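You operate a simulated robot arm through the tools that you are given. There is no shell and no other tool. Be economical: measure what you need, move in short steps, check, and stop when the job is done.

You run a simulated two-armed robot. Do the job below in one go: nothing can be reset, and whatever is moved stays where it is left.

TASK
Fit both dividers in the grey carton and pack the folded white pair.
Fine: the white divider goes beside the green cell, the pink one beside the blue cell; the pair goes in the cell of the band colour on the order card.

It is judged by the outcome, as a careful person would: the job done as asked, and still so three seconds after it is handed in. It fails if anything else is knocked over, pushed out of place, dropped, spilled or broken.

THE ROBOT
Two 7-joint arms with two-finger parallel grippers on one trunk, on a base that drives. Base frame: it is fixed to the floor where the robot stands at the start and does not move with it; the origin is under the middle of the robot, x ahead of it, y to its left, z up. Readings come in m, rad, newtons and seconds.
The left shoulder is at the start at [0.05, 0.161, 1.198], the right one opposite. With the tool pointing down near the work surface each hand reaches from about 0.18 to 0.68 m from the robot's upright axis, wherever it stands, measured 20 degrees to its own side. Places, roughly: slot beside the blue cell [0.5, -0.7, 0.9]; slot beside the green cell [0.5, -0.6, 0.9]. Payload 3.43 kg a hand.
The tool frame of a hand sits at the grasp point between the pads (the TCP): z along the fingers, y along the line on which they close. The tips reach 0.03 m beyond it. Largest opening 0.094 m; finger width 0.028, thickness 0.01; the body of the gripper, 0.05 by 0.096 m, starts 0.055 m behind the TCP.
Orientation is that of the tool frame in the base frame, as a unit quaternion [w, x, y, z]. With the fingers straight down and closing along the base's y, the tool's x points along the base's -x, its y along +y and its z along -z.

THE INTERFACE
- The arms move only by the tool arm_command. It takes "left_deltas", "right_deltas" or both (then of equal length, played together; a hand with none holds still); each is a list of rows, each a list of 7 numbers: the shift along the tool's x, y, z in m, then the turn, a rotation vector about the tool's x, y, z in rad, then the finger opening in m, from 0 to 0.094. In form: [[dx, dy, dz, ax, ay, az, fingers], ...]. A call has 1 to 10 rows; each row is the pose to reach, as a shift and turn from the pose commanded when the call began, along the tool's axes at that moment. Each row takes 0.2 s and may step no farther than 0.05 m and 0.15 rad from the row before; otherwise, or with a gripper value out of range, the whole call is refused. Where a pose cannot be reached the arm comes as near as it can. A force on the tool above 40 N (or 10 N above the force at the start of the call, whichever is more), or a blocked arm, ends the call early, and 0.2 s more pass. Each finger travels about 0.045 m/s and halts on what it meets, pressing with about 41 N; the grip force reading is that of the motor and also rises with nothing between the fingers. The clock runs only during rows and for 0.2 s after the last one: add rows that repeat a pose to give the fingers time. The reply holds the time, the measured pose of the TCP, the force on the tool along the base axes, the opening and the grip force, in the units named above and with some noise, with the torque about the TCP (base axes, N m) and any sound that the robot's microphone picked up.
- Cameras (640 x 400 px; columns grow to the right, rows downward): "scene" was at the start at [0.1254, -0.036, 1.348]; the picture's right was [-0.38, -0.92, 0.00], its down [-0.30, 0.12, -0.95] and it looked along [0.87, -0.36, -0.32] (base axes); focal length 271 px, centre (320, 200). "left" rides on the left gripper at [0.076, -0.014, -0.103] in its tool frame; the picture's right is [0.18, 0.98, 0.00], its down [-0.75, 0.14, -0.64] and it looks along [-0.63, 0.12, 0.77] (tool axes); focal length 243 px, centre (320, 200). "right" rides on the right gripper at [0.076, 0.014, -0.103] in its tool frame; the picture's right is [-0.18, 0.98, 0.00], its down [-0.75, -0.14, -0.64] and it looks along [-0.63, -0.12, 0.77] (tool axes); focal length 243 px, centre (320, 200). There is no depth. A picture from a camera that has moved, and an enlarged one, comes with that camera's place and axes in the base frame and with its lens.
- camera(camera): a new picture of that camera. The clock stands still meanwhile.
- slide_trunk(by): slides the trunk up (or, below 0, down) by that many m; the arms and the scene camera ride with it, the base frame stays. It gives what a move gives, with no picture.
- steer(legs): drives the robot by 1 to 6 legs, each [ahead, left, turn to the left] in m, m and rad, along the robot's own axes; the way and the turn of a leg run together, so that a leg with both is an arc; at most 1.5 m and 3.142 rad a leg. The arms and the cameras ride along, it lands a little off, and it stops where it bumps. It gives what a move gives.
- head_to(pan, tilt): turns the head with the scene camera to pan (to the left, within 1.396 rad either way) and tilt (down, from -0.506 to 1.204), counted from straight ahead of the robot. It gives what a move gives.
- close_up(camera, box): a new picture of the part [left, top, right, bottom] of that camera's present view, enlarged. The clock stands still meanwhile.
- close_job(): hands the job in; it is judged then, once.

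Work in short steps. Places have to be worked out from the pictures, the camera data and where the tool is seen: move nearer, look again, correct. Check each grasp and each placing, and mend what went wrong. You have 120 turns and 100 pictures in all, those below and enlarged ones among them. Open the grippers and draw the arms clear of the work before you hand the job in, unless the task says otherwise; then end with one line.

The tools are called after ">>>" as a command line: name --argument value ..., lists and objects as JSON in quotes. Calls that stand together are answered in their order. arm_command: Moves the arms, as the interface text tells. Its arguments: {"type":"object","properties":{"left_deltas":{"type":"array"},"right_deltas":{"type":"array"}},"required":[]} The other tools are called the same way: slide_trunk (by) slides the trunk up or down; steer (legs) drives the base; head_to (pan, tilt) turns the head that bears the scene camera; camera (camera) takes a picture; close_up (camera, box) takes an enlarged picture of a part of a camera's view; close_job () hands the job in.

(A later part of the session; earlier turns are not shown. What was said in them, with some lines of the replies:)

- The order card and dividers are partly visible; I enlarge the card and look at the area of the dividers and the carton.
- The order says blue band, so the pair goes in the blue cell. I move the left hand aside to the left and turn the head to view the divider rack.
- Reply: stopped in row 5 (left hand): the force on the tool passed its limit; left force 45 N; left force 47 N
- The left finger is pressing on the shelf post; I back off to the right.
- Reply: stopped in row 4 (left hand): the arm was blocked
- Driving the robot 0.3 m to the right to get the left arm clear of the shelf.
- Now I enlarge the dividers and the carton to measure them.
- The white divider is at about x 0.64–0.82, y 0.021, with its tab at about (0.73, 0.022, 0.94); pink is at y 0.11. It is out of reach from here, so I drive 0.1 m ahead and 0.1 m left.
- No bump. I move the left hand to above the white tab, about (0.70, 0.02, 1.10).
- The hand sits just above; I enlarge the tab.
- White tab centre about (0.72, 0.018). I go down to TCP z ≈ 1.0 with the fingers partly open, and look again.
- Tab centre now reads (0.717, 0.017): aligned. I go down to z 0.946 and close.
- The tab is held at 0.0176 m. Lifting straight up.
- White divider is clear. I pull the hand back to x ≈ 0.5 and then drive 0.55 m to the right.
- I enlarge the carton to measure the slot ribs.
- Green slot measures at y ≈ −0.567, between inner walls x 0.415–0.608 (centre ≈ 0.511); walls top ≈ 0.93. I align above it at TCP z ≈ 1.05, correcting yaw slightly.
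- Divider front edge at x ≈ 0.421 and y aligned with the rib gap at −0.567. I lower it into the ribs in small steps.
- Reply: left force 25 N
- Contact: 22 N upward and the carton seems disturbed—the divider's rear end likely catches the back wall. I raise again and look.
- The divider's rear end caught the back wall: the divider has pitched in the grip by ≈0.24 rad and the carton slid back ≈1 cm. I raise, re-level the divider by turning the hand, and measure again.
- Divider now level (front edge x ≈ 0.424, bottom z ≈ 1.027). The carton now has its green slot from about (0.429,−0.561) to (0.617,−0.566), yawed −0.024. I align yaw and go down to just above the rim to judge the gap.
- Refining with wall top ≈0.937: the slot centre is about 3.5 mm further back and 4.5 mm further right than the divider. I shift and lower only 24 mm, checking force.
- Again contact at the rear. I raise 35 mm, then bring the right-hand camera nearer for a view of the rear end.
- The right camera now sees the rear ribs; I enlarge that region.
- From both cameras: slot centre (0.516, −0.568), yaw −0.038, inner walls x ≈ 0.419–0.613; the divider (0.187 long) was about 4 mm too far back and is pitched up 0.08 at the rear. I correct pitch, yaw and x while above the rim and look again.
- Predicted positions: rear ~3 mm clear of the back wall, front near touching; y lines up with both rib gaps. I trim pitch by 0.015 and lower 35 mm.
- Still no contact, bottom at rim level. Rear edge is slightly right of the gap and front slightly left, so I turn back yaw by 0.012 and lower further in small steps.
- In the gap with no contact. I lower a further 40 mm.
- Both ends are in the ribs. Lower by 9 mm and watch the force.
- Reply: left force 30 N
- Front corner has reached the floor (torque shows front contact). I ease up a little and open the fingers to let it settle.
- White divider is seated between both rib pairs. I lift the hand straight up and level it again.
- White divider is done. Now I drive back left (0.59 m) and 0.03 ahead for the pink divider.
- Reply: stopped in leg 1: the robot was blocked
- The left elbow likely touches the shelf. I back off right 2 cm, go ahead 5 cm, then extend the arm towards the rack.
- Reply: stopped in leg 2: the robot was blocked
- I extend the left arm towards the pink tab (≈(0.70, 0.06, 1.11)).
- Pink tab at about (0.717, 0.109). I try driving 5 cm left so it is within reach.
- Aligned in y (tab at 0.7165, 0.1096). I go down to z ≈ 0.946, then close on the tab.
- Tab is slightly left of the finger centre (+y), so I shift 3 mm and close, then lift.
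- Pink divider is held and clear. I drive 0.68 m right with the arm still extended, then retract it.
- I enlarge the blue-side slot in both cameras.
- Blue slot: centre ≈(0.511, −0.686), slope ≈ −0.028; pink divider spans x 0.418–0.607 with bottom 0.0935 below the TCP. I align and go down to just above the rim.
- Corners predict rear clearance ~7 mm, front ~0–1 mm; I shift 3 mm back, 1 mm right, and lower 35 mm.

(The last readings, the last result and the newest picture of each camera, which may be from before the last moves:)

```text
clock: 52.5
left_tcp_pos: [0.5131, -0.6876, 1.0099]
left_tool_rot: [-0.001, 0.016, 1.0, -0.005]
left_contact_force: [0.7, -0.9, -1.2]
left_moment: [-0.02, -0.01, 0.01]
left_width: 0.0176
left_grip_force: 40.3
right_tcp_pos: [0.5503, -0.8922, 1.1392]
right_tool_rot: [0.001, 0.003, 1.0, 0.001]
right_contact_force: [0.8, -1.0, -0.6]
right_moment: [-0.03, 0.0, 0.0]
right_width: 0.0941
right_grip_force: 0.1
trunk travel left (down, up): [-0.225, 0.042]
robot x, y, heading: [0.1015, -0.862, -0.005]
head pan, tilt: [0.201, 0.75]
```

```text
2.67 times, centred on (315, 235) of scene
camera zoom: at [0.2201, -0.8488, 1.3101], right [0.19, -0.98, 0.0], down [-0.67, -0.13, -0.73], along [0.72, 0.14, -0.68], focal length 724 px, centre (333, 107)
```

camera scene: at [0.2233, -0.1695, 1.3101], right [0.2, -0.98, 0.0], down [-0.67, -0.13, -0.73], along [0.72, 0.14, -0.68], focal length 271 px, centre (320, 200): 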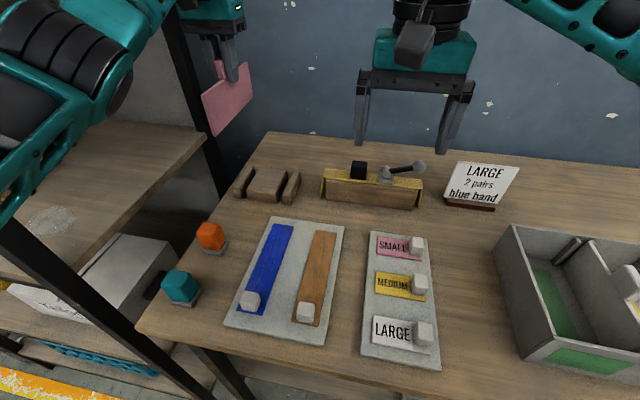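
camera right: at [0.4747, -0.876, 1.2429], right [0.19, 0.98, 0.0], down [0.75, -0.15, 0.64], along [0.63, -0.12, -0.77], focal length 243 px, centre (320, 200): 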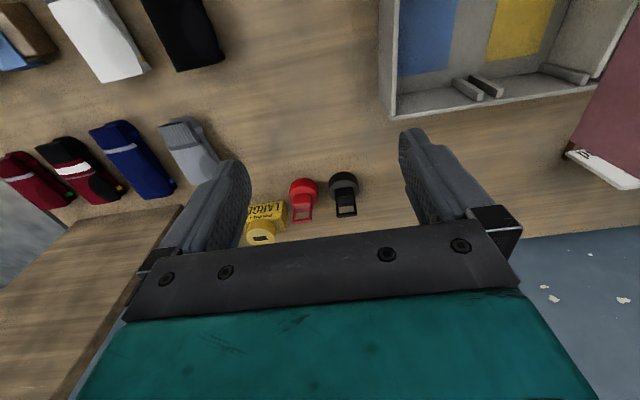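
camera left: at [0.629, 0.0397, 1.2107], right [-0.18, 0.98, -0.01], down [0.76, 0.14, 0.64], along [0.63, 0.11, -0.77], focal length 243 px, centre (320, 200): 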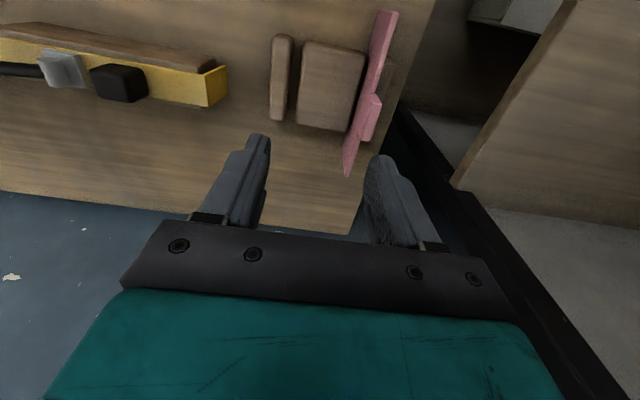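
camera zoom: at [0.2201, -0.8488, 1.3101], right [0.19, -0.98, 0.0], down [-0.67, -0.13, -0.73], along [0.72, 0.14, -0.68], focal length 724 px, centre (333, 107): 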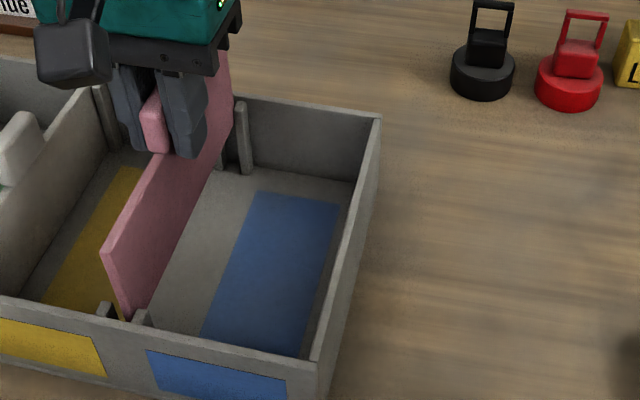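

No contact and both ends are inside the rib gaps. Lowering 38 mm more.

>>> arm_command --left_deltas '[[0, 0.0001, 0.01, 0, 0, 0, 0], [0, 0.0003, 0.02, 0, 0, 0, 0], [0, 0.0004, 0.03, 0, 0, 0, 0], [0, 0.0005, 0.038, 0, 0, 0, 0]]'

>>> close_up --camera "scene" --box '[230, 160, 400, 310]'

```text
clock: 53.5
left_tcp_pos: [0.512, -0.687, 0.9707]
left_tool_rot: [0.0, 0.016, 1.0, -0.006]
left_contact_force: [0.3, 0.4, -1.6]
left_moment: [0.02, 0.0, 0.0]
left_width: 0.0176
left_grip_force: 41.4
right_tcp_pos: [0.5502, -0.8912, 1.1405]
right_tool_rot: [0.001, 0.004, 1.0, 0.0]
right_contact_force: [-0.4, -0.1, 0.3]
right_moment: [0.02, 0.03, -0.01]
right_width: 0.094
right_grip_force: 0.1
trunk travel left (down, up): [-0.225, 0.042]
robot x, y, heading: [0.1023, -0.863, -0.002]
head pan, tilt: [0.201, 0.75]
```

```text
2.67 times, centred on (315, 235) of scene
camera zoom: at [0.2201, -0.8488, 1.3101], right [0.19, -0.98, 0.0], down [-0.67, -0.13, -0.73], along [0.72, 0.14, -0.68], focal length 724 px, centre (333, 107)
```

zoom: 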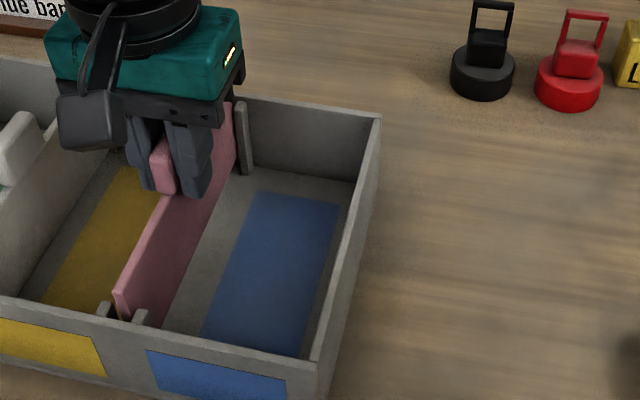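

About 18 mm remain; lower 15 mm gently.

>>> arm_command --left_deltas '[[0, 0, 0.005, 0, 0, 0, 0], [0, 0, 0.01, 0, 0, 0, 0], [0, 0, 0.015, 0, 0, 0, 0]]'

```text
clock: 54.3
left_tcp_pos: [0.5116, -0.6878, 0.957]
left_tool_rot: [-0.002, 0.016, 1.0, -0.005]
left_contact_force: [0.1, -0.7, -0.5]
left_moment: [0.0, -0.01, -0.01]
left_width: 0.0175
left_grip_force: 41.1
right_tcp_pos: [0.5518, -0.8913, 1.1407]
right_tool_rot: [0.0, 0.003, 1.0, 0.0]
right_contact_force: [-0.3, 0.6, 1.1]
right_moment: [0.03, 0.02, -0.05]
right_width: 0.0939
right_grip_force: 0.1
trunk travel left (down, up): [-0.225, 0.042]
robot x, y, heading: [0.1016, -0.8622, -0.006]
head pan, tilt: [0.201, 0.75]
```

No contact yet; 5 mm more, then release.

>>> arm_command --left_deltas '[[0, 0, 0.002, 0, 0, 0, 0], [0, 0, 0.004, 0, 0, 0, 0]]'

>>> arm_command --left_deltas '[[0, 0, 0, 0, 0, 0, 0.03], [0, 0, 0, 0, 0, 0, 0.05], [0, 0, 0, 0, 0, 0, 0.05]]'

>>> arm_command --left_deltas '[[0, 0, -0.03, 0, 0, 0, 0.05], [0, 0, -0.07, 0, 0, 0, 0.05], [0, 0, -0.11, 0, 0, 0, 0.05], [0, 0, -0.15, 0, 0, 0, 0.05], [0, 0, -0.2, 0, 0, 0, 0.05], [0, 0, -0.2, 0, 0, 0, 0.05]]'

>>> head_to --pan -0.25 --tilt 0.8

>>> camera --camera "scene"

>>> camera --camera "right"

```text
clock: 54.9
left_tcp_pos: [0.5112, -0.6878, 0.9531]
left_tool_rot: [-0.001, 0.015, 1.0, -0.005]
left_contact_force: [0.3, -0.6, -0.9]
left_moment: [0.03, 0.04, 0.01]
left_width: 0.0173
left_grip_force: 40.8
right_tcp_pos: [0.5505, -0.8917, 1.1405]
right_tool_rot: [0.001, 0.004, 1.0, 0.0]
right_contact_force: [0.0, -0.2, -0.2]
right_moment: [0.01, -0.04, -0.02]
right_width: 0.0934
right_grip_force: 0.1
trunk travel left (down, up): [-0.225, 0.042]
robot x, y, heading: [0.096, -0.8651, -0.014]
head pan, tilt: [0.201, 0.75]
```

```text
clock: 55.7
left_tcp_pos: [0.5116, -0.6875, 0.9532]
left_tool_rot: [0.0, 0.017, 1.0, -0.005]
left_contact_force: [0.0, 0.6, 0.3]
left_moment: [0.01, -0.01, 0.01]
left_width: 0.0497
left_grip_force: 0.0
right_tcp_pos: [0.5505, -0.8919, 1.1404]
right_tool_rot: [0.001, 0.003, 1.0, 0.0]
right_contact_force: [-0.3, 0.0, -0.1]
right_moment: [-0.01, 0.03, 0.01]
right_width: 0.094
right_grip_force: 0.2
trunk travel left (down, up): [-0.225, 0.042]
robot x, y, heading: [0.1023, -0.8602, -0.008]
head pan, tilt: [0.201, 0.75]
```

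```text
clock: 57.1
left_tcp_pos: [0.5115, -0.6851, 1.1542]
left_tool_rot: [-0.002, 0.016, 1.0, -0.006]
left_contact_force: [-0.3, 0.5, 0.5]
left_moment: [-0.01, -0.05, -0.04]
left_width: 0.05
left_grip_force: 0.1
right_tcp_pos: [0.5511, -0.8903, 1.1401]
right_tool_rot: [0.001, 0.004, 1.0, 0.0]
right_contact_force: [-0.4, -0.3, -0.5]
right_moment: [-0.02, 0.0, -0.02]
right_width: 0.0939
right_grip_force: 0.0
trunk travel left (down, up): [-0.225, 0.042]
robot x, y, heading: [0.0992, -0.8646, -0.01]
head pan, tilt: [0.201, 0.75]
```

```text
clock: 58.0
left_tcp_pos: [0.5123, -0.6858, 1.1539]
left_tool_rot: [0.0, 0.016, 1.0, -0.005]
left_contact_force: [0.4, -0.3, 0.3]
left_moment: [-0.03, 0.0, 0.03]
left_width: 0.0501
left_grip_force: 0.0
right_tcp_pos: [0.55, -0.8918, 1.1411]
right_tool_rot: [0.001, 0.003, 1.0, 0.0]
right_contact_force: [0.5, -0.6, 0.7]
right_moment: [-0.01, -0.05, -0.02]
right_width: 0.0942
right_grip_force: 0.1
trunk travel left (down, up): [-0.225, 0.042]
robot x, y, heading: [0.0976, -0.8628, -0.009]
head pan, tilt: [-0.25, 0.799]
```

```text
30 pictures are left
camera scene: at [0.2168, -0.8852, 1.3061], right [-0.25, -0.97, 0.0], down [-0.69, 0.18, -0.7], along [0.67, -0.18, -0.72], focal length 271 px, centre (320, 200)
```

scene: 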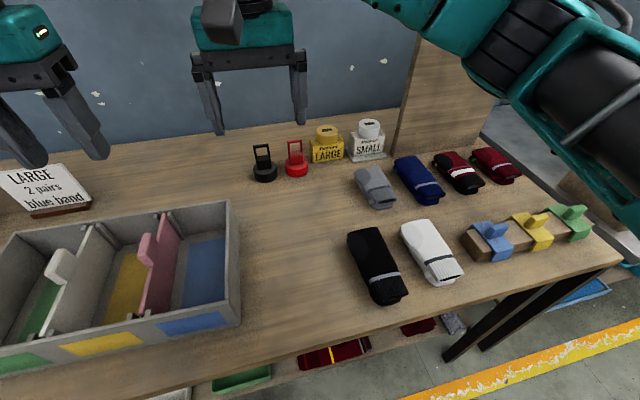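

```text
29 pictures are left
camera right: at [0.4745, -0.876, 1.243], right [0.19, 0.98, 0.0], down [0.75, -0.15, 0.64], along [0.63, -0.12, -0.77], focal length 243 px, centre (320, 200)
```

right: 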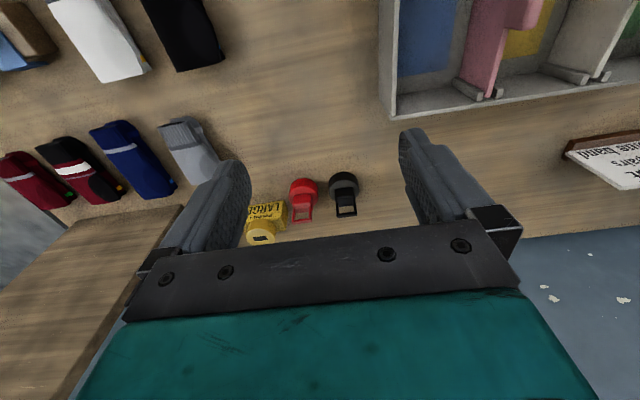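

Both dividers are fitted. Now I enlarge the white pair to plan the grasp.

>>> close_up --camera "scene" --box '[330, 200, 490, 310]'

>>> close_up --camera "scene" --box '[0, 190, 250, 370]'

```text
3.64 times, centred on (410, 255) of scene
camera zoom: at [0.2168, -0.8852, 1.3061], right [-0.25, -0.97, 0.0], down [-0.69, 0.18, -0.7], along [0.67, -0.18, -0.72], focal length 987 px, centre (-7, 0)
```

zoom: 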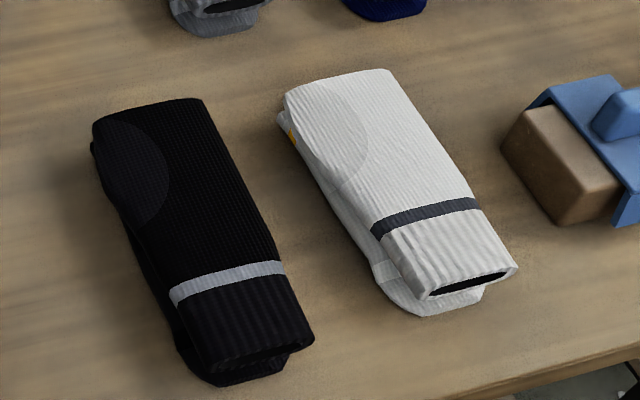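

```text
2.22 times, centred on (125, 280) of scene
camera zoom: at [0.2168, -0.8852, 1.3061], right [-0.25, -0.97, 0.0], down [-0.69, 0.18, -0.7], along [0.67, -0.18, -0.72], focal length 603 px, centre (753, 22)
```

zoom: 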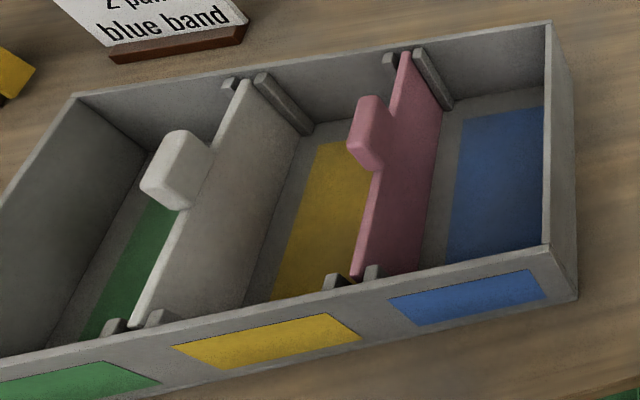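

White pair: about x 0.375–0.51, y −1.13…−1.19. I move the right hand above its near part (0.415, −1.16) and look.

>>> arm_command --right_deltas '[[0.02, -0.04, 0.01, 0, 0, -0.001, 0.09], [0.04, -0.08, 0.02, 0, 0, -0.002, 0.08], [0.06, -0.12, 0.04, 0, 0, -0.003, 0.08], [0.08, -0.16, 0.06, 0, 0, -0.004, 0.08], [0.1, -0.2, 0.08, 0, 0, -0.006, 0.08], [0.12, -0.24, 0.1, 0, 0, -0.006, 0.08], [0.136, -0.269, 0.11, 0, 0, -0.006, 0.08], [0.136, -0.269, 0.11, 0, 0, -0.006, 0.08]]'

>>> camera --camera "right"

>>> close_up --camera "scene" --box '[330, 130, 530, 310]'

```text
clock: 59.8
left_tcp_pos: [0.5128, -0.6842, 1.1531]
left_tool_rot: [-0.001, 0.015, 1.0, -0.005]
left_contact_force: [-0.9, -0.3, 0.3]
left_moment: [-0.04, -0.01, -0.02]
left_width: 0.0501
left_grip_force: 0.0
right_tcp_pos: [0.4131, -1.1593, 1.0289]
right_tool_rot: [0.001, 0.0, 1.0, -0.001]
right_contact_force: [-0.3, 0.3, -0.2]
right_moment: [0.02, 0.02, 0.0]
right_width: 0.08
right_grip_force: 0.0
trunk travel left (down, up): [-0.225, 0.042]
robot x, y, heading: [0.0985, -0.869, -0.01]
head pan, tilt: [-0.25, 0.799]
```

```text
26 pictures are left
camera right: at [0.3368, -1.1445, 1.1322], right [0.18, 0.98, 0.0], down [0.75, -0.14, 0.64], along [0.63, -0.12, -0.77], focal length 243 px, centre (320, 200)
```

right: 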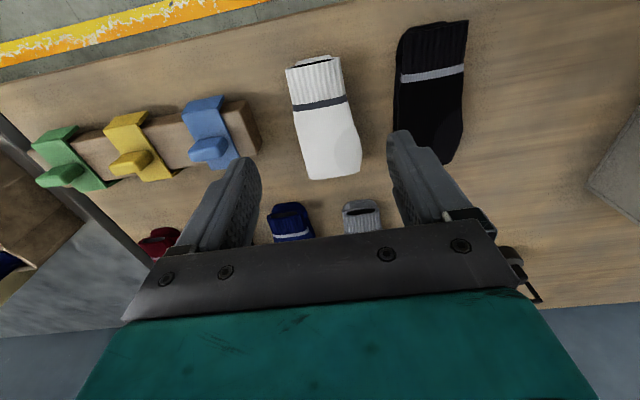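

```text
2.22 times, centred on (430, 220) of scene
camera zoom: at [0.217, -0.8851, 1.3061], right [-0.25, -0.97, 0.0], down [-0.69, 0.18, -0.7], along [0.67, -0.18, -0.72], focal length 603 px, centre (76, 156)
```

zoom: 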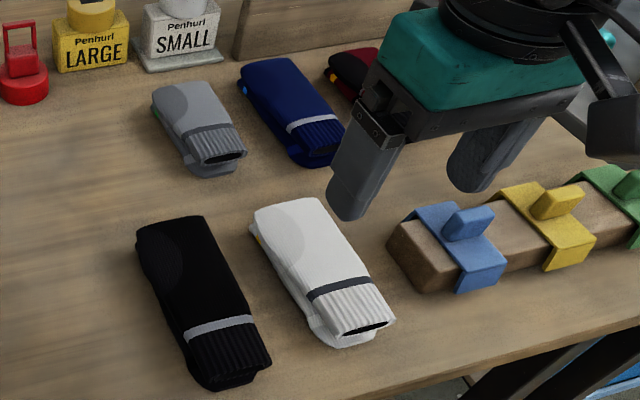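

Pair measured at x 0.381–0.504, y −1.158, 0.058 wide; hand is aligned. I descend to z ≈ 0.887 and close.

>>> arm_command --right_deltas '[[0, 0.001, 0.04, 0, 0, 0, 0.08], [0, 0.001, 0.08, 0, 0, 0, 0.08], [0, 0.001, 0.12, 0, 0, 0, 0.08], [0, 0.001, 0.141, 0, 0, 0, 0.08], [0, 0.001, 0.141, 0, 0, 0, 0.05], [0, 0.001, 0.141, 0, 0, 0, 0.02], [0, 0.001, 0.141, 0, 0, 0, 0.0], [0, 0.001, 0.141, 0, 0, 0, 0.0], [0, 0.001, 0.141, 0, 0, 0, 0.0]]'

>>> close_up --camera "scene" --box '[330, 130, 530, 310]'

```text
clock: 61.8
left_tcp_pos: [0.5124, -0.685, 1.1541]
left_tool_rot: [-0.002, 0.016, 1.0, -0.005]
left_contact_force: [0.8, 0.6, -0.8]
left_moment: [0.04, 0.01, 0.04]
left_width: 0.0501
left_grip_force: 0.1
right_tcp_pos: [0.4123, -1.1579, 0.8895]
right_tool_rot: [0.002, 0.0, 1.0, 0.0]
right_contact_force: [0.3, -0.5, 0.1]
right_moment: [0.02, 0.03, 0.01]
right_width: 0.057
right_grip_force: 41.1
trunk travel left (down, up): [-0.225, 0.042]
robot x, y, heading: [0.0991, -0.8645, -0.005]
head pan, tilt: [-0.25, 0.799]
```

```text
2.22 times, centred on (430, 220) of scene
camera zoom: at [0.2168, -0.8853, 1.3061], right [-0.25, -0.97, 0.0], down [-0.69, 0.18, -0.7], along [0.67, -0.18, -0.72], focal length 603 px, centre (76, 156)
```

zoom: 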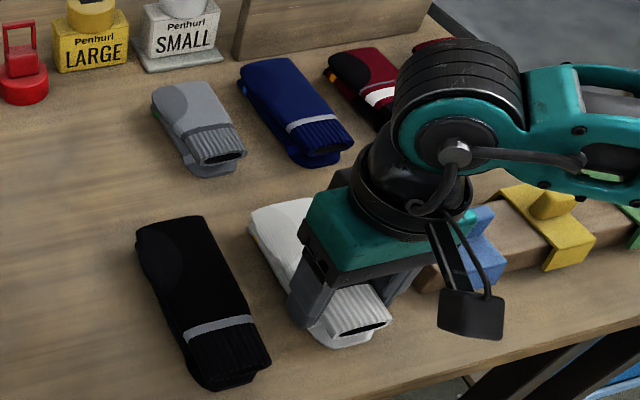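

Gripped at 0.057 m. Lift the pair straight up.

>>> arm_command --right_deltas '[[0, 0, -0.015, 0, 0, 0, 0], [0, 0, -0.04, 0, 0, 0, 0], [0, 0, -0.08, 0, 0, 0, 0], [0, 0, -0.12, 0, 0, 0, 0], [0, 0, -0.16, 0, 0, 0, 0], [0, 0, -0.19, 0, 0, 0, 0]]'

>>> camera --camera "scene"

>>> camera --camera "right"

```text
clock: 63.2
left_tcp_pos: [0.5123, -0.6853, 1.1536]
left_tool_rot: [-0.001, 0.015, 1.0, -0.005]
left_contact_force: [-0.3, 0.6, -0.8]
left_moment: [0.01, 0.0, -0.01]
left_width: 0.05
left_grip_force: 0.1
right_tcp_pos: [0.4113, -1.1589, 1.0801]
right_tool_rot: [0.0, 0.001, 1.0, 0.0]
right_contact_force: [0.8, -0.4, -0.8]
right_moment: [-0.01, 0.01, 0.01]
right_width: 0.0001
right_grip_force: 33.4
trunk travel left (down, up): [-0.225, 0.042]
robot x, y, heading: [0.1018, -0.8678, -0.007]
head pan, tilt: [-0.25, 0.799]
```

```text
23 pictures are left
camera scene: at [0.2168, -0.8851, 1.3061], right [-0.25, -0.97, 0.0], down [-0.69, 0.18, -0.7], along [0.67, -0.18, -0.72], focal length 271 px, centre (320, 200)
```

scene: 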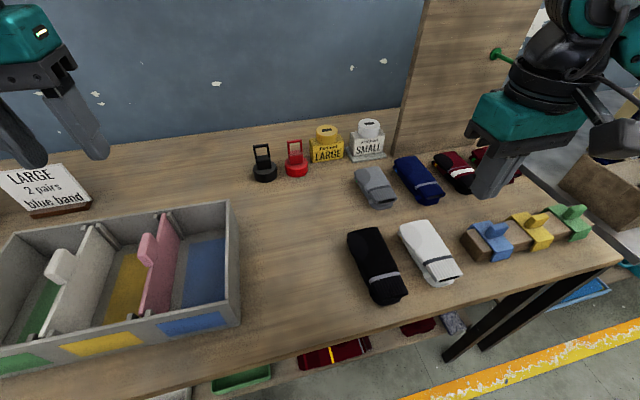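

```text
22 pictures are left
camera right: at [0.3358, -1.1432, 1.1828], right [0.19, 0.98, 0.0], down [0.75, -0.14, 0.64], along [0.63, -0.12, -0.77], focal length 243 px, centre (320, 200)
```

right: 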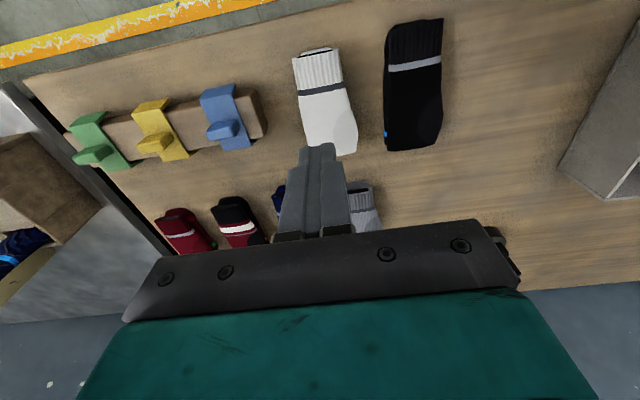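

The fingers slipped off (held only the rounded top). The pair has not moved noticeably: centre (0.44, −1.157). I reopen, go nearer its middle and lower (tips just above the table).

>>> arm_command --right_deltas '[[-0.01, 0.001, 0, 0, 0, 0, 0.04], [-0.022, 0.002, 0, 0, 0, 0, 0.08], [-0.022, 0.002, 0.02, 0, 0, 0, 0.08], [-0.022, 0.002, 0.06, 0, 0, 0, 0.08], [-0.022, 0.002, 0.1, 0, 0, 0, 0.08], [-0.022, 0.002, 0.14, 0, 0, 0, 0.08], [-0.022, 0.002, 0.17, 0, 0, 0, 0.08], [-0.022, 0.002, 0.19, 0, 0, 0, 0.08], [-0.022, 0.002, 0.196, 0, 0, 0, 0.08], [-0.022, 0.002, 0.196, 0, 0, 0, 0.08]]'

>>> close_up --camera "right" --box '[180, 20, 460, 250]'

```text
clock: 65.4
left_tcp_pos: [0.5119, -0.6854, 1.1541]
left_tool_rot: [-0.001, 0.016, 1.0, -0.005]
left_contact_force: [-0.2, 0.5, -0.1]
left_moment: [-0.01, -0.03, -0.03]
left_width: 0.0502
left_grip_force: 0.1
right_tcp_pos: [0.4345, -1.155, 0.884]
right_tool_rot: [0.0, 0.001, 1.0, 0.0]
right_contact_force: [0.0, 0.9, -0.2]
right_moment: [-0.02, 0.02, 0.05]
right_width: 0.0798
right_grip_force: 0.1
trunk travel left (down, up): [-0.225, 0.042]
robot x, y, heading: [0.0977, -0.8665, -0.009]
head pan, tilt: [-0.25, 0.799]
```

```text
1.74 times, centred on (320, 135) of right
camera zoom: at [0.3582, -1.141, 0.9862], right [0.19, 0.98, 0.0], down [0.75, -0.14, 0.64], along [0.63, -0.12, -0.77], focal length 422 px, centre (320, 313)
```

zoom: 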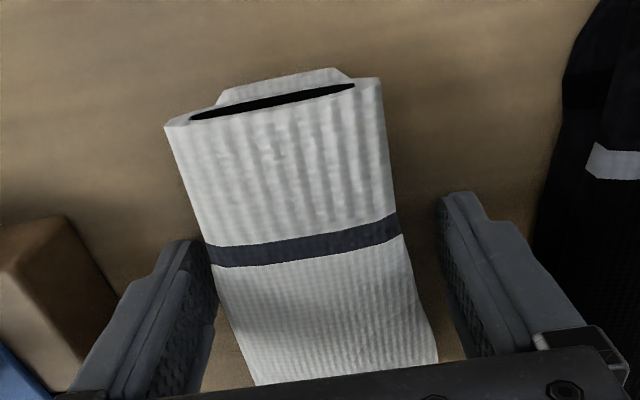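

The pair sits ~5 mm toward −y of the finger centre. Shift, lower 2 mm, close.

>>> arm_command --right_deltas '[[0, -0.005, 0.002, 0, 0, 0, 0.08], [0, -0.005, 0.002, 0, 0, 0, 0.06], [0, -0.005, 0.002, 0, 0, 0, 0.03], [0, -0.005, 0.002, 0, 0, 0, 0.0], [0, -0.005, 0.002, 0, 0, 0, 0.0], [0, -0.005, 0.002, 0, 0, 0, 0.0], [0, -0.005, 0.002, 0, 0, 0, 0.0]]'

>>> arm_command --right_deltas '[[0, 0, -0.006, 0, 0, 0, 0], [0, 0, -0.014, 0, 0, 0, 0], [0, 0, -0.025, 0, 0, 0, 0]]'

```text
clock: 67.0
left_tcp_pos: [0.5122, -0.6856, 1.1536]
left_tool_rot: [-0.001, 0.016, 1.0, -0.005]
left_contact_force: [-0.1, -0.5, 0.6]
left_moment: [-0.01, 0.01, 0.03]
left_width: 0.0498
left_grip_force: 0.0
right_tcp_pos: [0.4354, -1.1603, 0.8811]
right_tool_rot: [0.001, 0.0, 1.0, 0.0]
right_contact_force: [-0.2, 0.3, 0.7]
right_moment: [0.05, -0.04, 0.01]
right_width: 0.0575
right_grip_force: 40.7
trunk travel left (down, up): [-0.225, 0.042]
robot x, y, heading: [0.0969, -0.8662, -0.006]
head pan, tilt: [-0.25, 0.799]
```

```text
clock: 67.8
left_tcp_pos: [0.512, -0.6854, 1.1534]
left_tool_rot: [-0.001, 0.017, 1.0, -0.005]
left_contact_force: [-0.5, -0.8, -0.3]
left_moment: [-0.02, 0.01, -0.03]
left_width: 0.05
left_grip_force: 0.0
right_tcp_pos: [0.4341, -1.1602, 0.9061]
right_tool_rot: [0.0, 0.002, 1.0, 0.001]
right_contact_force: [-0.3, 0.1, -0.1]
right_moment: [0.01, 0.02, 0.01]
right_width: 0.0576
right_grip_force: 41.0
trunk travel left (down, up): [-0.225, 0.042]
robot x, y, heading: [0.102, -0.8628, -0.006]
head pan, tilt: [-0.25, 0.799]
```

Still holding 0.0576 m after 25 mm. I look before lifting further.

>>> close_up --camera "scene" --box '[330, 130, 530, 310]'

```text
2.22 times, centred on (430, 220) of scene
camera zoom: at [0.2168, -0.8853, 1.3061], right [-0.25, -0.97, 0.0], down [-0.69, 0.18, -0.7], along [0.67, -0.18, -0.72], focal length 603 px, centre (76, 156)
```

zoom: 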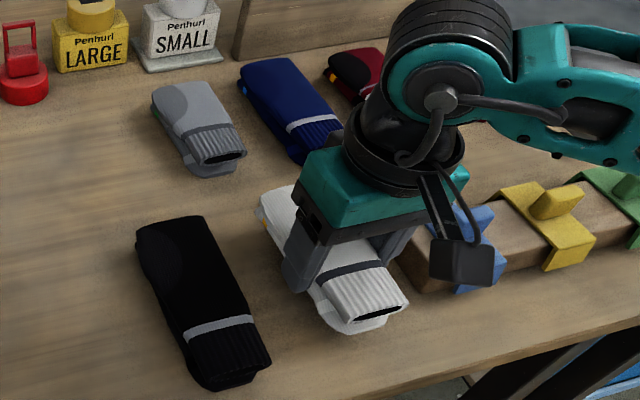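

The pair appears lifted with the hand. I lift slowly to z ≈ 1.08.

>>> arm_command --right_deltas '[[0, 0, -0.015, 0, 0, 0, 0], [0, 0, -0.03, 0, 0, 0, 0], [0, 0, -0.05, 0, 0, 0, 0], [0, 0, -0.075, 0, 0, 0, 0], [0, 0, -0.1, 0, 0, 0, 0], [0, 0, -0.125, 0, 0, 0, 0], [0, 0, -0.15, 0, 0, 0, 0], [0, 0, -0.17, 0, 0, 0, 0]]'

>>> camera --camera "right"

```text
clock: 69.6
left_tcp_pos: [0.5128, -0.6837, 1.1545]
left_tool_rot: [-0.001, 0.016, 1.0, -0.005]
left_contact_force: [-0.3, -0.1, -0.1]
left_moment: [0.02, 0.0, 0.01]
left_width: 0.0501
left_grip_force: 0.1
right_tcp_pos: [0.4343, -1.1603, 1.0773]
right_tool_rot: [0.001, 0.001, 1.0, 0.0]
right_contact_force: [0.8, 0.3, -1.0]
right_moment: [0.03, 0.01, -0.01]
right_width: 0.0575
right_grip_force: 41.0
trunk travel left (down, up): [-0.225, 0.042]
robot x, y, heading: [0.1009, -0.866, -0.004]
head pan, tilt: [-0.25, 0.799]
```

```text
19 pictures are left
camera right: at [0.3583, -1.1462, 1.1794], right [0.19, 0.98, 0.0], down [0.75, -0.14, 0.64], along [0.63, -0.12, -0.77], focal length 243 px, centre (320, 200)
```

right: 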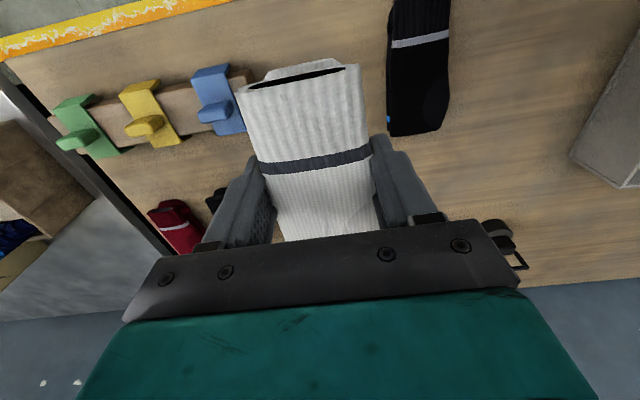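

The pair is held. I drive 0.26 m left so the blue cell is in the right arm's range.

>>> steer --legs '[[0, 0.26, 0]]'

>>> head_to --pan -0.2 --tilt 0.85

```text
clock: 71.5
left_tcp_pos: [0.5132, -0.424, 1.1545]
left_tool_rot: [-0.001, 0.015, 1.0, -0.005]
left_contact_force: [0.2, -0.4, 0.5]
left_moment: [0.0, -0.01, 0.01]
left_width: 0.0498
left_grip_force: 0.1
right_tcp_pos: [0.4371, -0.8997, 1.0764]
right_tool_rot: [0.0, -0.001, 1.0, -0.001]
right_contact_force: [0.3, -0.7, -0.4]
right_moment: [0.02, 0.03, -0.03]
right_width: 0.0576
right_grip_force: 41.3
trunk travel left (down, up): [-0.225, 0.042]
robot x, y, heading: [0.1017, -0.6066, -0.006]
head pan, tilt: [-0.25, 0.799]
```

```text
clock: 72.1
left_tcp_pos: [0.5131, -0.425, 1.1537]
left_tool_rot: [-0.001, 0.015, 1.0, -0.006]
left_contact_force: [-0.4, -0.2, 0.1]
left_moment: [0.04, 0.02, 0.03]
left_width: 0.0499
left_grip_force: 0.0
right_tcp_pos: [0.437, -0.9006, 1.0765]
right_tool_rot: [-0.001, -0.001, 1.0, 0.0]
right_contact_force: [0.1, 0.0, -0.6]
right_moment: [0.05, -0.01, 0.01]
right_width: 0.0575
right_grip_force: 41.1
trunk travel left (down, up): [-0.225, 0.042]
robot x, y, heading: [0.1021, -0.6002, -0.005]
head pan, tilt: [-0.201, 0.85]
```

Moving the right hand over the blue cell (0.485, −0.746), turned to match the carton.

>>> arm_command --right_deltas '[[-0.012, 0.039, 0, 0, 0, 0.007, 0], [-0.024, 0.078, 0, 0, 0, 0.014, 0], [-0.036, 0.117, 0, 0, 0, 0.021, 0], [-0.048, 0.1545, 0, 0, 0, 0.028, 0], [-0.048, 0.1545, 0, 0, 0, 0.028, 0]]'

>>> camera --camera "scene"

>>> camera --camera "right"

```text
clock: 73.3
left_tcp_pos: [0.5132, -0.4257, 1.153]
left_tool_rot: [0.0, 0.015, 1.0, -0.005]
left_contact_force: [-0.2, 0.5, -0.7]
left_moment: [0.0, 0.0, 0.0]
left_width: 0.0502
left_grip_force: 0.0
right_tcp_pos: [0.4866, -0.746, 1.0769]
right_tool_rot: [0.0, 0.014, 1.0, 0.0]
right_contact_force: [1.0, -0.4, -1.8]
right_moment: [0.0, 0.04, 0.01]
right_width: 0.0576
right_grip_force: 40.6
trunk travel left (down, up): [-0.225, 0.042]
robot x, y, heading: [0.108, -0.6056, -0.005]
head pan, tilt: [-0.201, 0.85]
```

```text
18 pictures are left
camera scene: at [0.2165, -0.6213, 1.3021], right [-0.2, -0.98, 0.0], down [-0.74, 0.15, -0.66], along [0.65, -0.13, -0.75], focal length 271 px, centre (320, 200)
```

scene: 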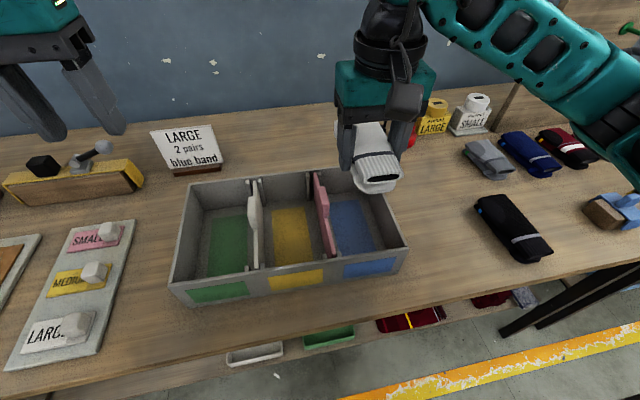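

```text
17 pictures are left
camera right: at [0.41, -0.729, 1.1798], right [0.21, 0.98, 0.0], down [0.75, -0.16, 0.64], along [0.63, -0.14, -0.77], focal length 243 px, centre (320, 200)
```

right: 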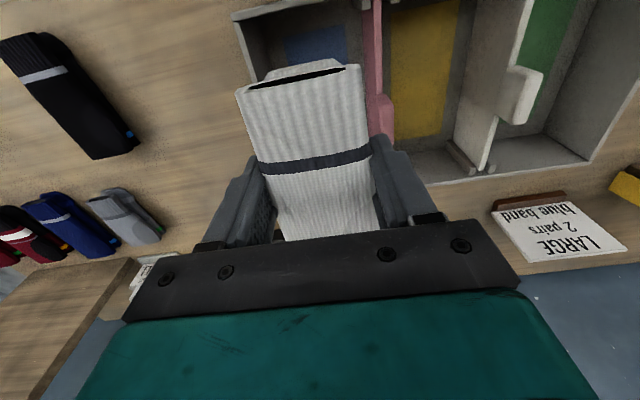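

Aligned. Lower to z ≈ 0.965 (pair just above the rim) and check clearance.

>>> arm_command --right_deltas '[[0, 0, 0.04, 0, 0, 0, 0], [0, 0, 0.08, 0, 0, 0, 0], [0, 0, 0.105, 0, 0, 0, 0], [0, 0, 0.105, 0, 0, 0, 0]]'

>>> close_up --camera "scene" --box '[240, 120, 430, 300]'

>>> close_up --camera "right" --box '[180, 0, 460, 250]'

```text
clock: 74.3
left_tcp_pos: [0.5129, -0.4245, 1.1543]
left_tool_rot: [-0.001, 0.015, 1.0, -0.006]
left_contact_force: [0.7, 0.2, -0.6]
left_moment: [-0.01, -0.02, 0.01]
left_width: 0.0502
left_grip_force: 0.0
right_tcp_pos: [0.4861, -0.746, 0.9718]
right_tool_rot: [0.001, 0.013, 1.0, 0.001]
right_contact_force: [0.2, 0.7, -2.1]
right_moment: [0.01, 0.01, 0.01]
right_width: 0.0578
right_grip_force: 41.2
trunk travel left (down, up): [-0.225, 0.042]
robot x, y, heading: [0.101, -0.6077, 0.0]
head pan, tilt: [-0.201, 0.85]
```

```text
2.22 times, centred on (335, 210) of scene
camera zoom: at [0.2166, -0.6209, 1.3021], right [-0.2, -0.98, 0.0], down [-0.74, 0.15, -0.66], along [0.65, -0.13, -0.75], focal length 603 px, centre (287, 178)
```

zoom: 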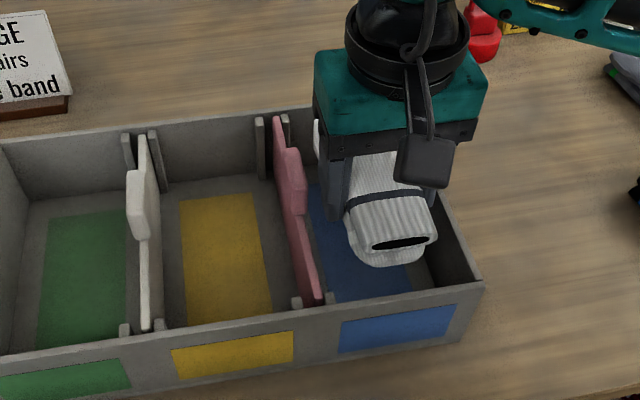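

```text
1.60 times, centred on (320, 125) of right
camera zoom: at [0.4093, -0.729, 1.0737], right [0.21, 0.98, 0.0], down [0.75, -0.16, 0.64], along [0.63, -0.13, -0.77], focal length 388 px, centre (320, 320)
```

zoom: 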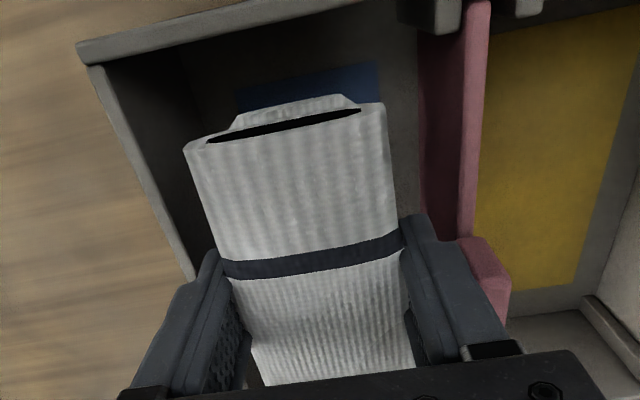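

Clearances to wall and pink divider are ~16 mm each. I shift 4 mm away from the pink tab and lower to z ≈ 0.892.

>>> arm_command --right_deltas '[[0.004, -0.004, 0, 0, 0, 0, 0], [0.004, -0.004, 0.02, 0, 0, 0, 0], [0.004, -0.004, 0.04, 0, 0, 0, 0], [0.004, -0.004, 0.06, 0, 0, 0, 0], [0.004, -0.004, 0.072, 0, 0, 0, 0], [0.004, -0.004, 0.079, 0, 0, 0, 0]]'

>>> close_up --camera "scene" --box '[240, 120, 430, 300]'

```text
clock: 75.7
left_tcp_pos: [0.5134, -0.4249, 1.1542]
left_tool_rot: [-0.001, 0.015, 1.0, -0.006]
left_contact_force: [0.0, 0.2, 0.5]
left_moment: [-0.03, 0.01, -0.02]
left_width: 0.0501
left_grip_force: 0.1
right_tcp_pos: [0.4794, -0.7493, 0.8928]
right_tool_rot: [0.001, 0.013, 1.0, 0.0]
right_contact_force: [0.2, -0.7, -0.9]
right_moment: [0.02, 0.0, -0.01]
right_width: 0.0578
right_grip_force: 41.2
trunk travel left (down, up): [-0.225, 0.042]
robot x, y, heading: [0.1012, -0.6025, 0.0]
head pan, tilt: [-0.201, 0.85]
```

```text
2.22 times, centred on (335, 210) of scene
camera zoom: at [0.2166, -0.621, 1.3021], right [-0.2, -0.98, 0.0], down [-0.74, 0.15, -0.66], along [0.65, -0.13, -0.75], focal length 603 px, centre (287, 178)
```

zoom: 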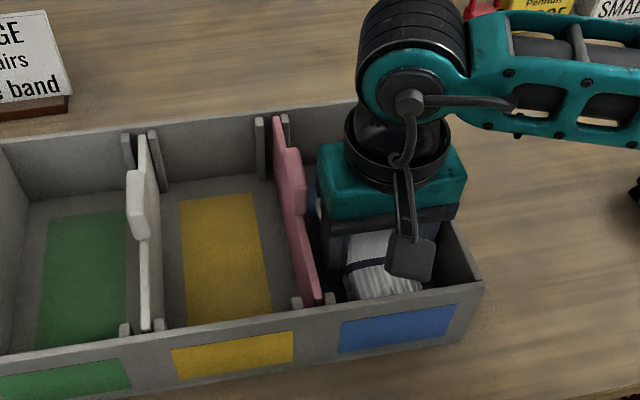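

No contact yet and nothing else moved. Lower 4 mm more, open the fingers to 0.076 m and rise.

>>> arm_command --right_deltas '[[0, 0, 0.002, 0, 0, 0, 0], [0, 0, 0.004, 0, 0, 0, 0], [0, 0, 0.004, 0, 0, 0, 0.066], [0, 0, 0.004, 0, 0, 0, 0.076], [0, 0, 0.004, 0, 0, 0, 0.076], [0, 0, 0.004, 0, 0, 0, 0.076]]'

>>> arm_command --right_deltas '[[0, 0, -0.02, 0, 0, 0, 0.076], [0, 0, -0.05, 0, 0, 0, 0.076], [0, 0, -0.09, 0, 0, 0, 0.076], [0, 0, -0.13, 0, 0, 0, 0.076], [0, 0, -0.17, 0, 0, 0, 0.076], [0, 0, -0.21, 0, 0, 0, 0.076], [0, 0, -0.25, 0, 0, 0, 0.076]]'

>>> close_up --camera "scene" --box '[140, 120, 440, 320]'

>>> camera --camera "right"

```text
clock: 77.1
left_tcp_pos: [0.5136, -0.4244, 1.1528]
left_tool_rot: [-0.001, 0.014, 1.0, -0.005]
left_contact_force: [-0.8, -0.4, -0.2]
left_moment: [-0.01, -0.02, 0.0]
left_width: 0.0503
left_grip_force: 0.1
right_tcp_pos: [0.4809, -0.7492, 0.8886]
right_tool_rot: [0.001, 0.013, 1.0, 0.001]
right_contact_force: [0.4, 2.6, 0.5]
right_moment: [-0.16, 0.05, -0.03]
right_width: 0.0744
right_grip_force: 0.0
trunk travel left (down, up): [-0.225, 0.042]
robot x, y, heading: [0.104, -0.6061, -0.006]
head pan, tilt: [-0.201, 0.85]
```

```text
clock: 78.7
left_tcp_pos: [0.5127, -0.4248, 1.1542]
left_tool_rot: [-0.001, 0.016, 1.0, -0.006]
left_contact_force: [0.3, 0.7, 0.3]
left_moment: [-0.02, 0.0, 0.0]
left_width: 0.0501
left_grip_force: 0.1
right_tcp_pos: [0.4789, -0.7497, 1.1402]
right_tool_rot: [0.0, 0.013, 1.0, 0.001]
right_contact_force: [0.0, -0.1, -0.6]
right_moment: [0.03, -0.03, -0.02]
right_width: 0.0761
right_grip_force: 0.0
trunk travel left (down, up): [-0.225, 0.042]
robot x, y, heading: [0.1058, -0.6068, -0.002]
head pan, tilt: [-0.201, 0.85]
```

```text
2.00 times, centred on (290, 220) of scene
camera zoom: at [0.2162, -0.6207, 1.3021], right [-0.2, -0.98, 0.0], down [-0.74, 0.15, -0.66], along [0.65, -0.13, -0.75], focal length 543 px, centre (380, 160)
```

zoom: 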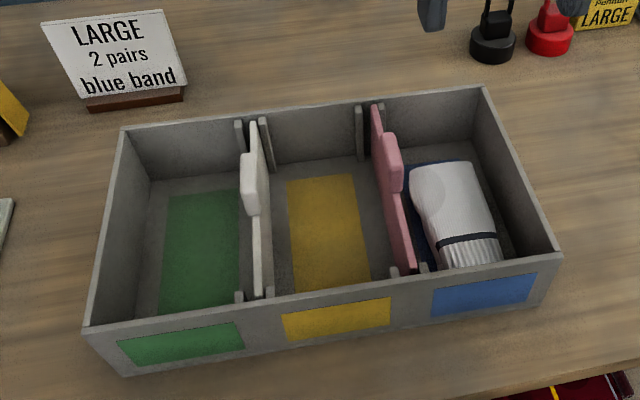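

```text
12 pictures are left
camera right: at [0.4033, -0.7329, 1.2425], right [0.21, 0.98, 0.0], down [0.75, -0.16, 0.64], along [0.63, -0.13, -0.77], focal length 243 px, centre (320, 200)
```

right: 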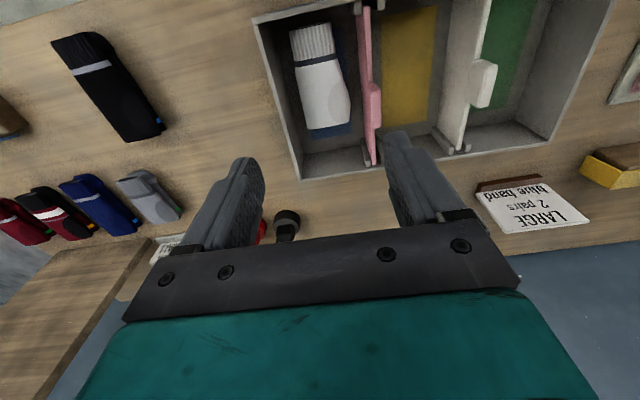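

Both dividers and the pair are in place. I open both grippers and back the robot off so the arms are clear.

>>> arm_command --left_deltas '[[0, 0, 0, 0, 0, 0, 0.07], [0, 0, 0, 0, 0, 0, 0.09], [0, 0, 0, 0, 0, 0, 0.09]]' --right_deltas '[[0, -0.02, 0, 0, 0, 0, 0.09], [0, -0.05, 0, 0, 0, 0, 0.09], [0, -0.08, 0, 0, 0, 0, 0.09]]'

>>> steer --legs '[[-0.3, 0, 0]]'

>>> head_to --pan 0.0 --tilt 0.5

>>> camera --camera "scene"

```text
clock: 79.5
left_tcp_pos: [0.5123, -0.4253, 1.1543]
left_tool_rot: [-0.001, 0.014, 1.0, -0.005]
left_contact_force: [-0.2, 0.0, 0.2]
left_moment: [0.04, 0.0, 0.01]
left_width: 0.0899
left_grip_force: 0.2
right_tcp_pos: [0.478, -0.829, 1.1399]
right_tool_rot: [0.0, 0.013, 1.0, 0.001]
right_contact_force: [0.1, -0.3, -1.2]
right_moment: [0.03, 0.01, -0.05]
right_width: 0.09
right_grip_force: 0.2
trunk travel left (down, up): [-0.225, 0.042]
robot x, y, heading: [0.1003, -0.6028, -0.002]
head pan, tilt: [-0.201, 0.85]
```

```text
clock: 81.5
left_tcp_pos: [0.2127, -0.4212, 1.1531]
left_tool_rot: [-0.001, 0.012, 1.0, -0.005]
left_contact_force: [-0.5, -0.1, -0.7]
left_moment: [-0.01, -0.02, -0.03]
left_width: 0.0899
left_grip_force: 0.1
right_tcp_pos: [0.1802, -0.8257, 1.1383]
right_tool_rot: [0.001, 0.011, 1.0, 0.001]
right_contact_force: [-0.7, 0.1, 0.5]
right_moment: [-0.01, 0.05, 0.01]
right_width: 0.0901
right_grip_force: 0.1
trunk travel left (down, up): [-0.225, 0.042]
robot x, y, heading: [-0.1945, -0.6036, 0.002]
head pan, tilt: [-0.201, 0.85]
```

```text
clock: 82.4
left_tcp_pos: [0.2138, -0.4229, 1.1534]
left_tool_rot: [-0.001, 0.012, 1.0, -0.005]
left_contact_force: [-0.6, 0.1, -0.3]
left_moment: [0.03, 0.0, 0.01]
left_width: 0.09
left_grip_force: 0.0
right_tcp_pos: [0.18, -0.8251, 1.1392]
right_tool_rot: [0.0, 0.011, 1.0, 0.0]
right_contact_force: [-0.8, 0.0, -0.3]
right_moment: [0.01, 0.02, 0.0]
right_width: 0.0901
right_grip_force: 0.0
trunk travel left (down, up): [-0.225, 0.042]
robot x, y, heading: [-0.2006, -0.6005, -0.004]
head pan, tilt: [0.0, 0.499]
```

```text
11 pictures are left
camera scene: at [-0.0677, -0.6046, 1.332], right [0.0, -1.0, 0.0], down [-0.48, 0.0, -0.88], along [0.88, 0.0, -0.48], focal length 271 px, centre (320, 200)
```

scene: 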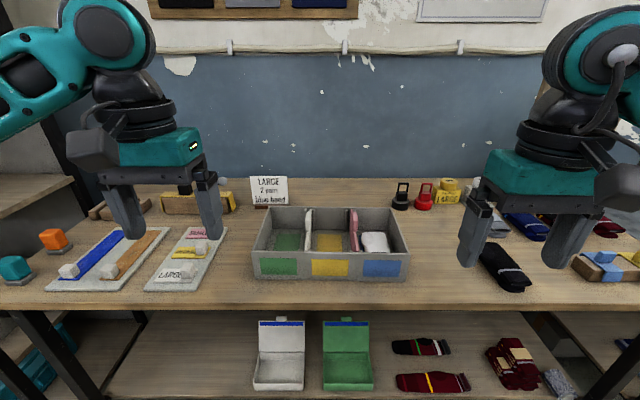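

Everything is in place, the grippers are open and the arms are clear; I hand in.

>>> close_job

```text
The job is handed in.
```

Both dividers are in the grey carton, white beside the green cell and pink beside the blue cell, and the folded white pair lies in the blue cell, the band colour on the order card; my first tries at the white divider slid the carton back about 1 cm and turned it slightly, and I left it there.
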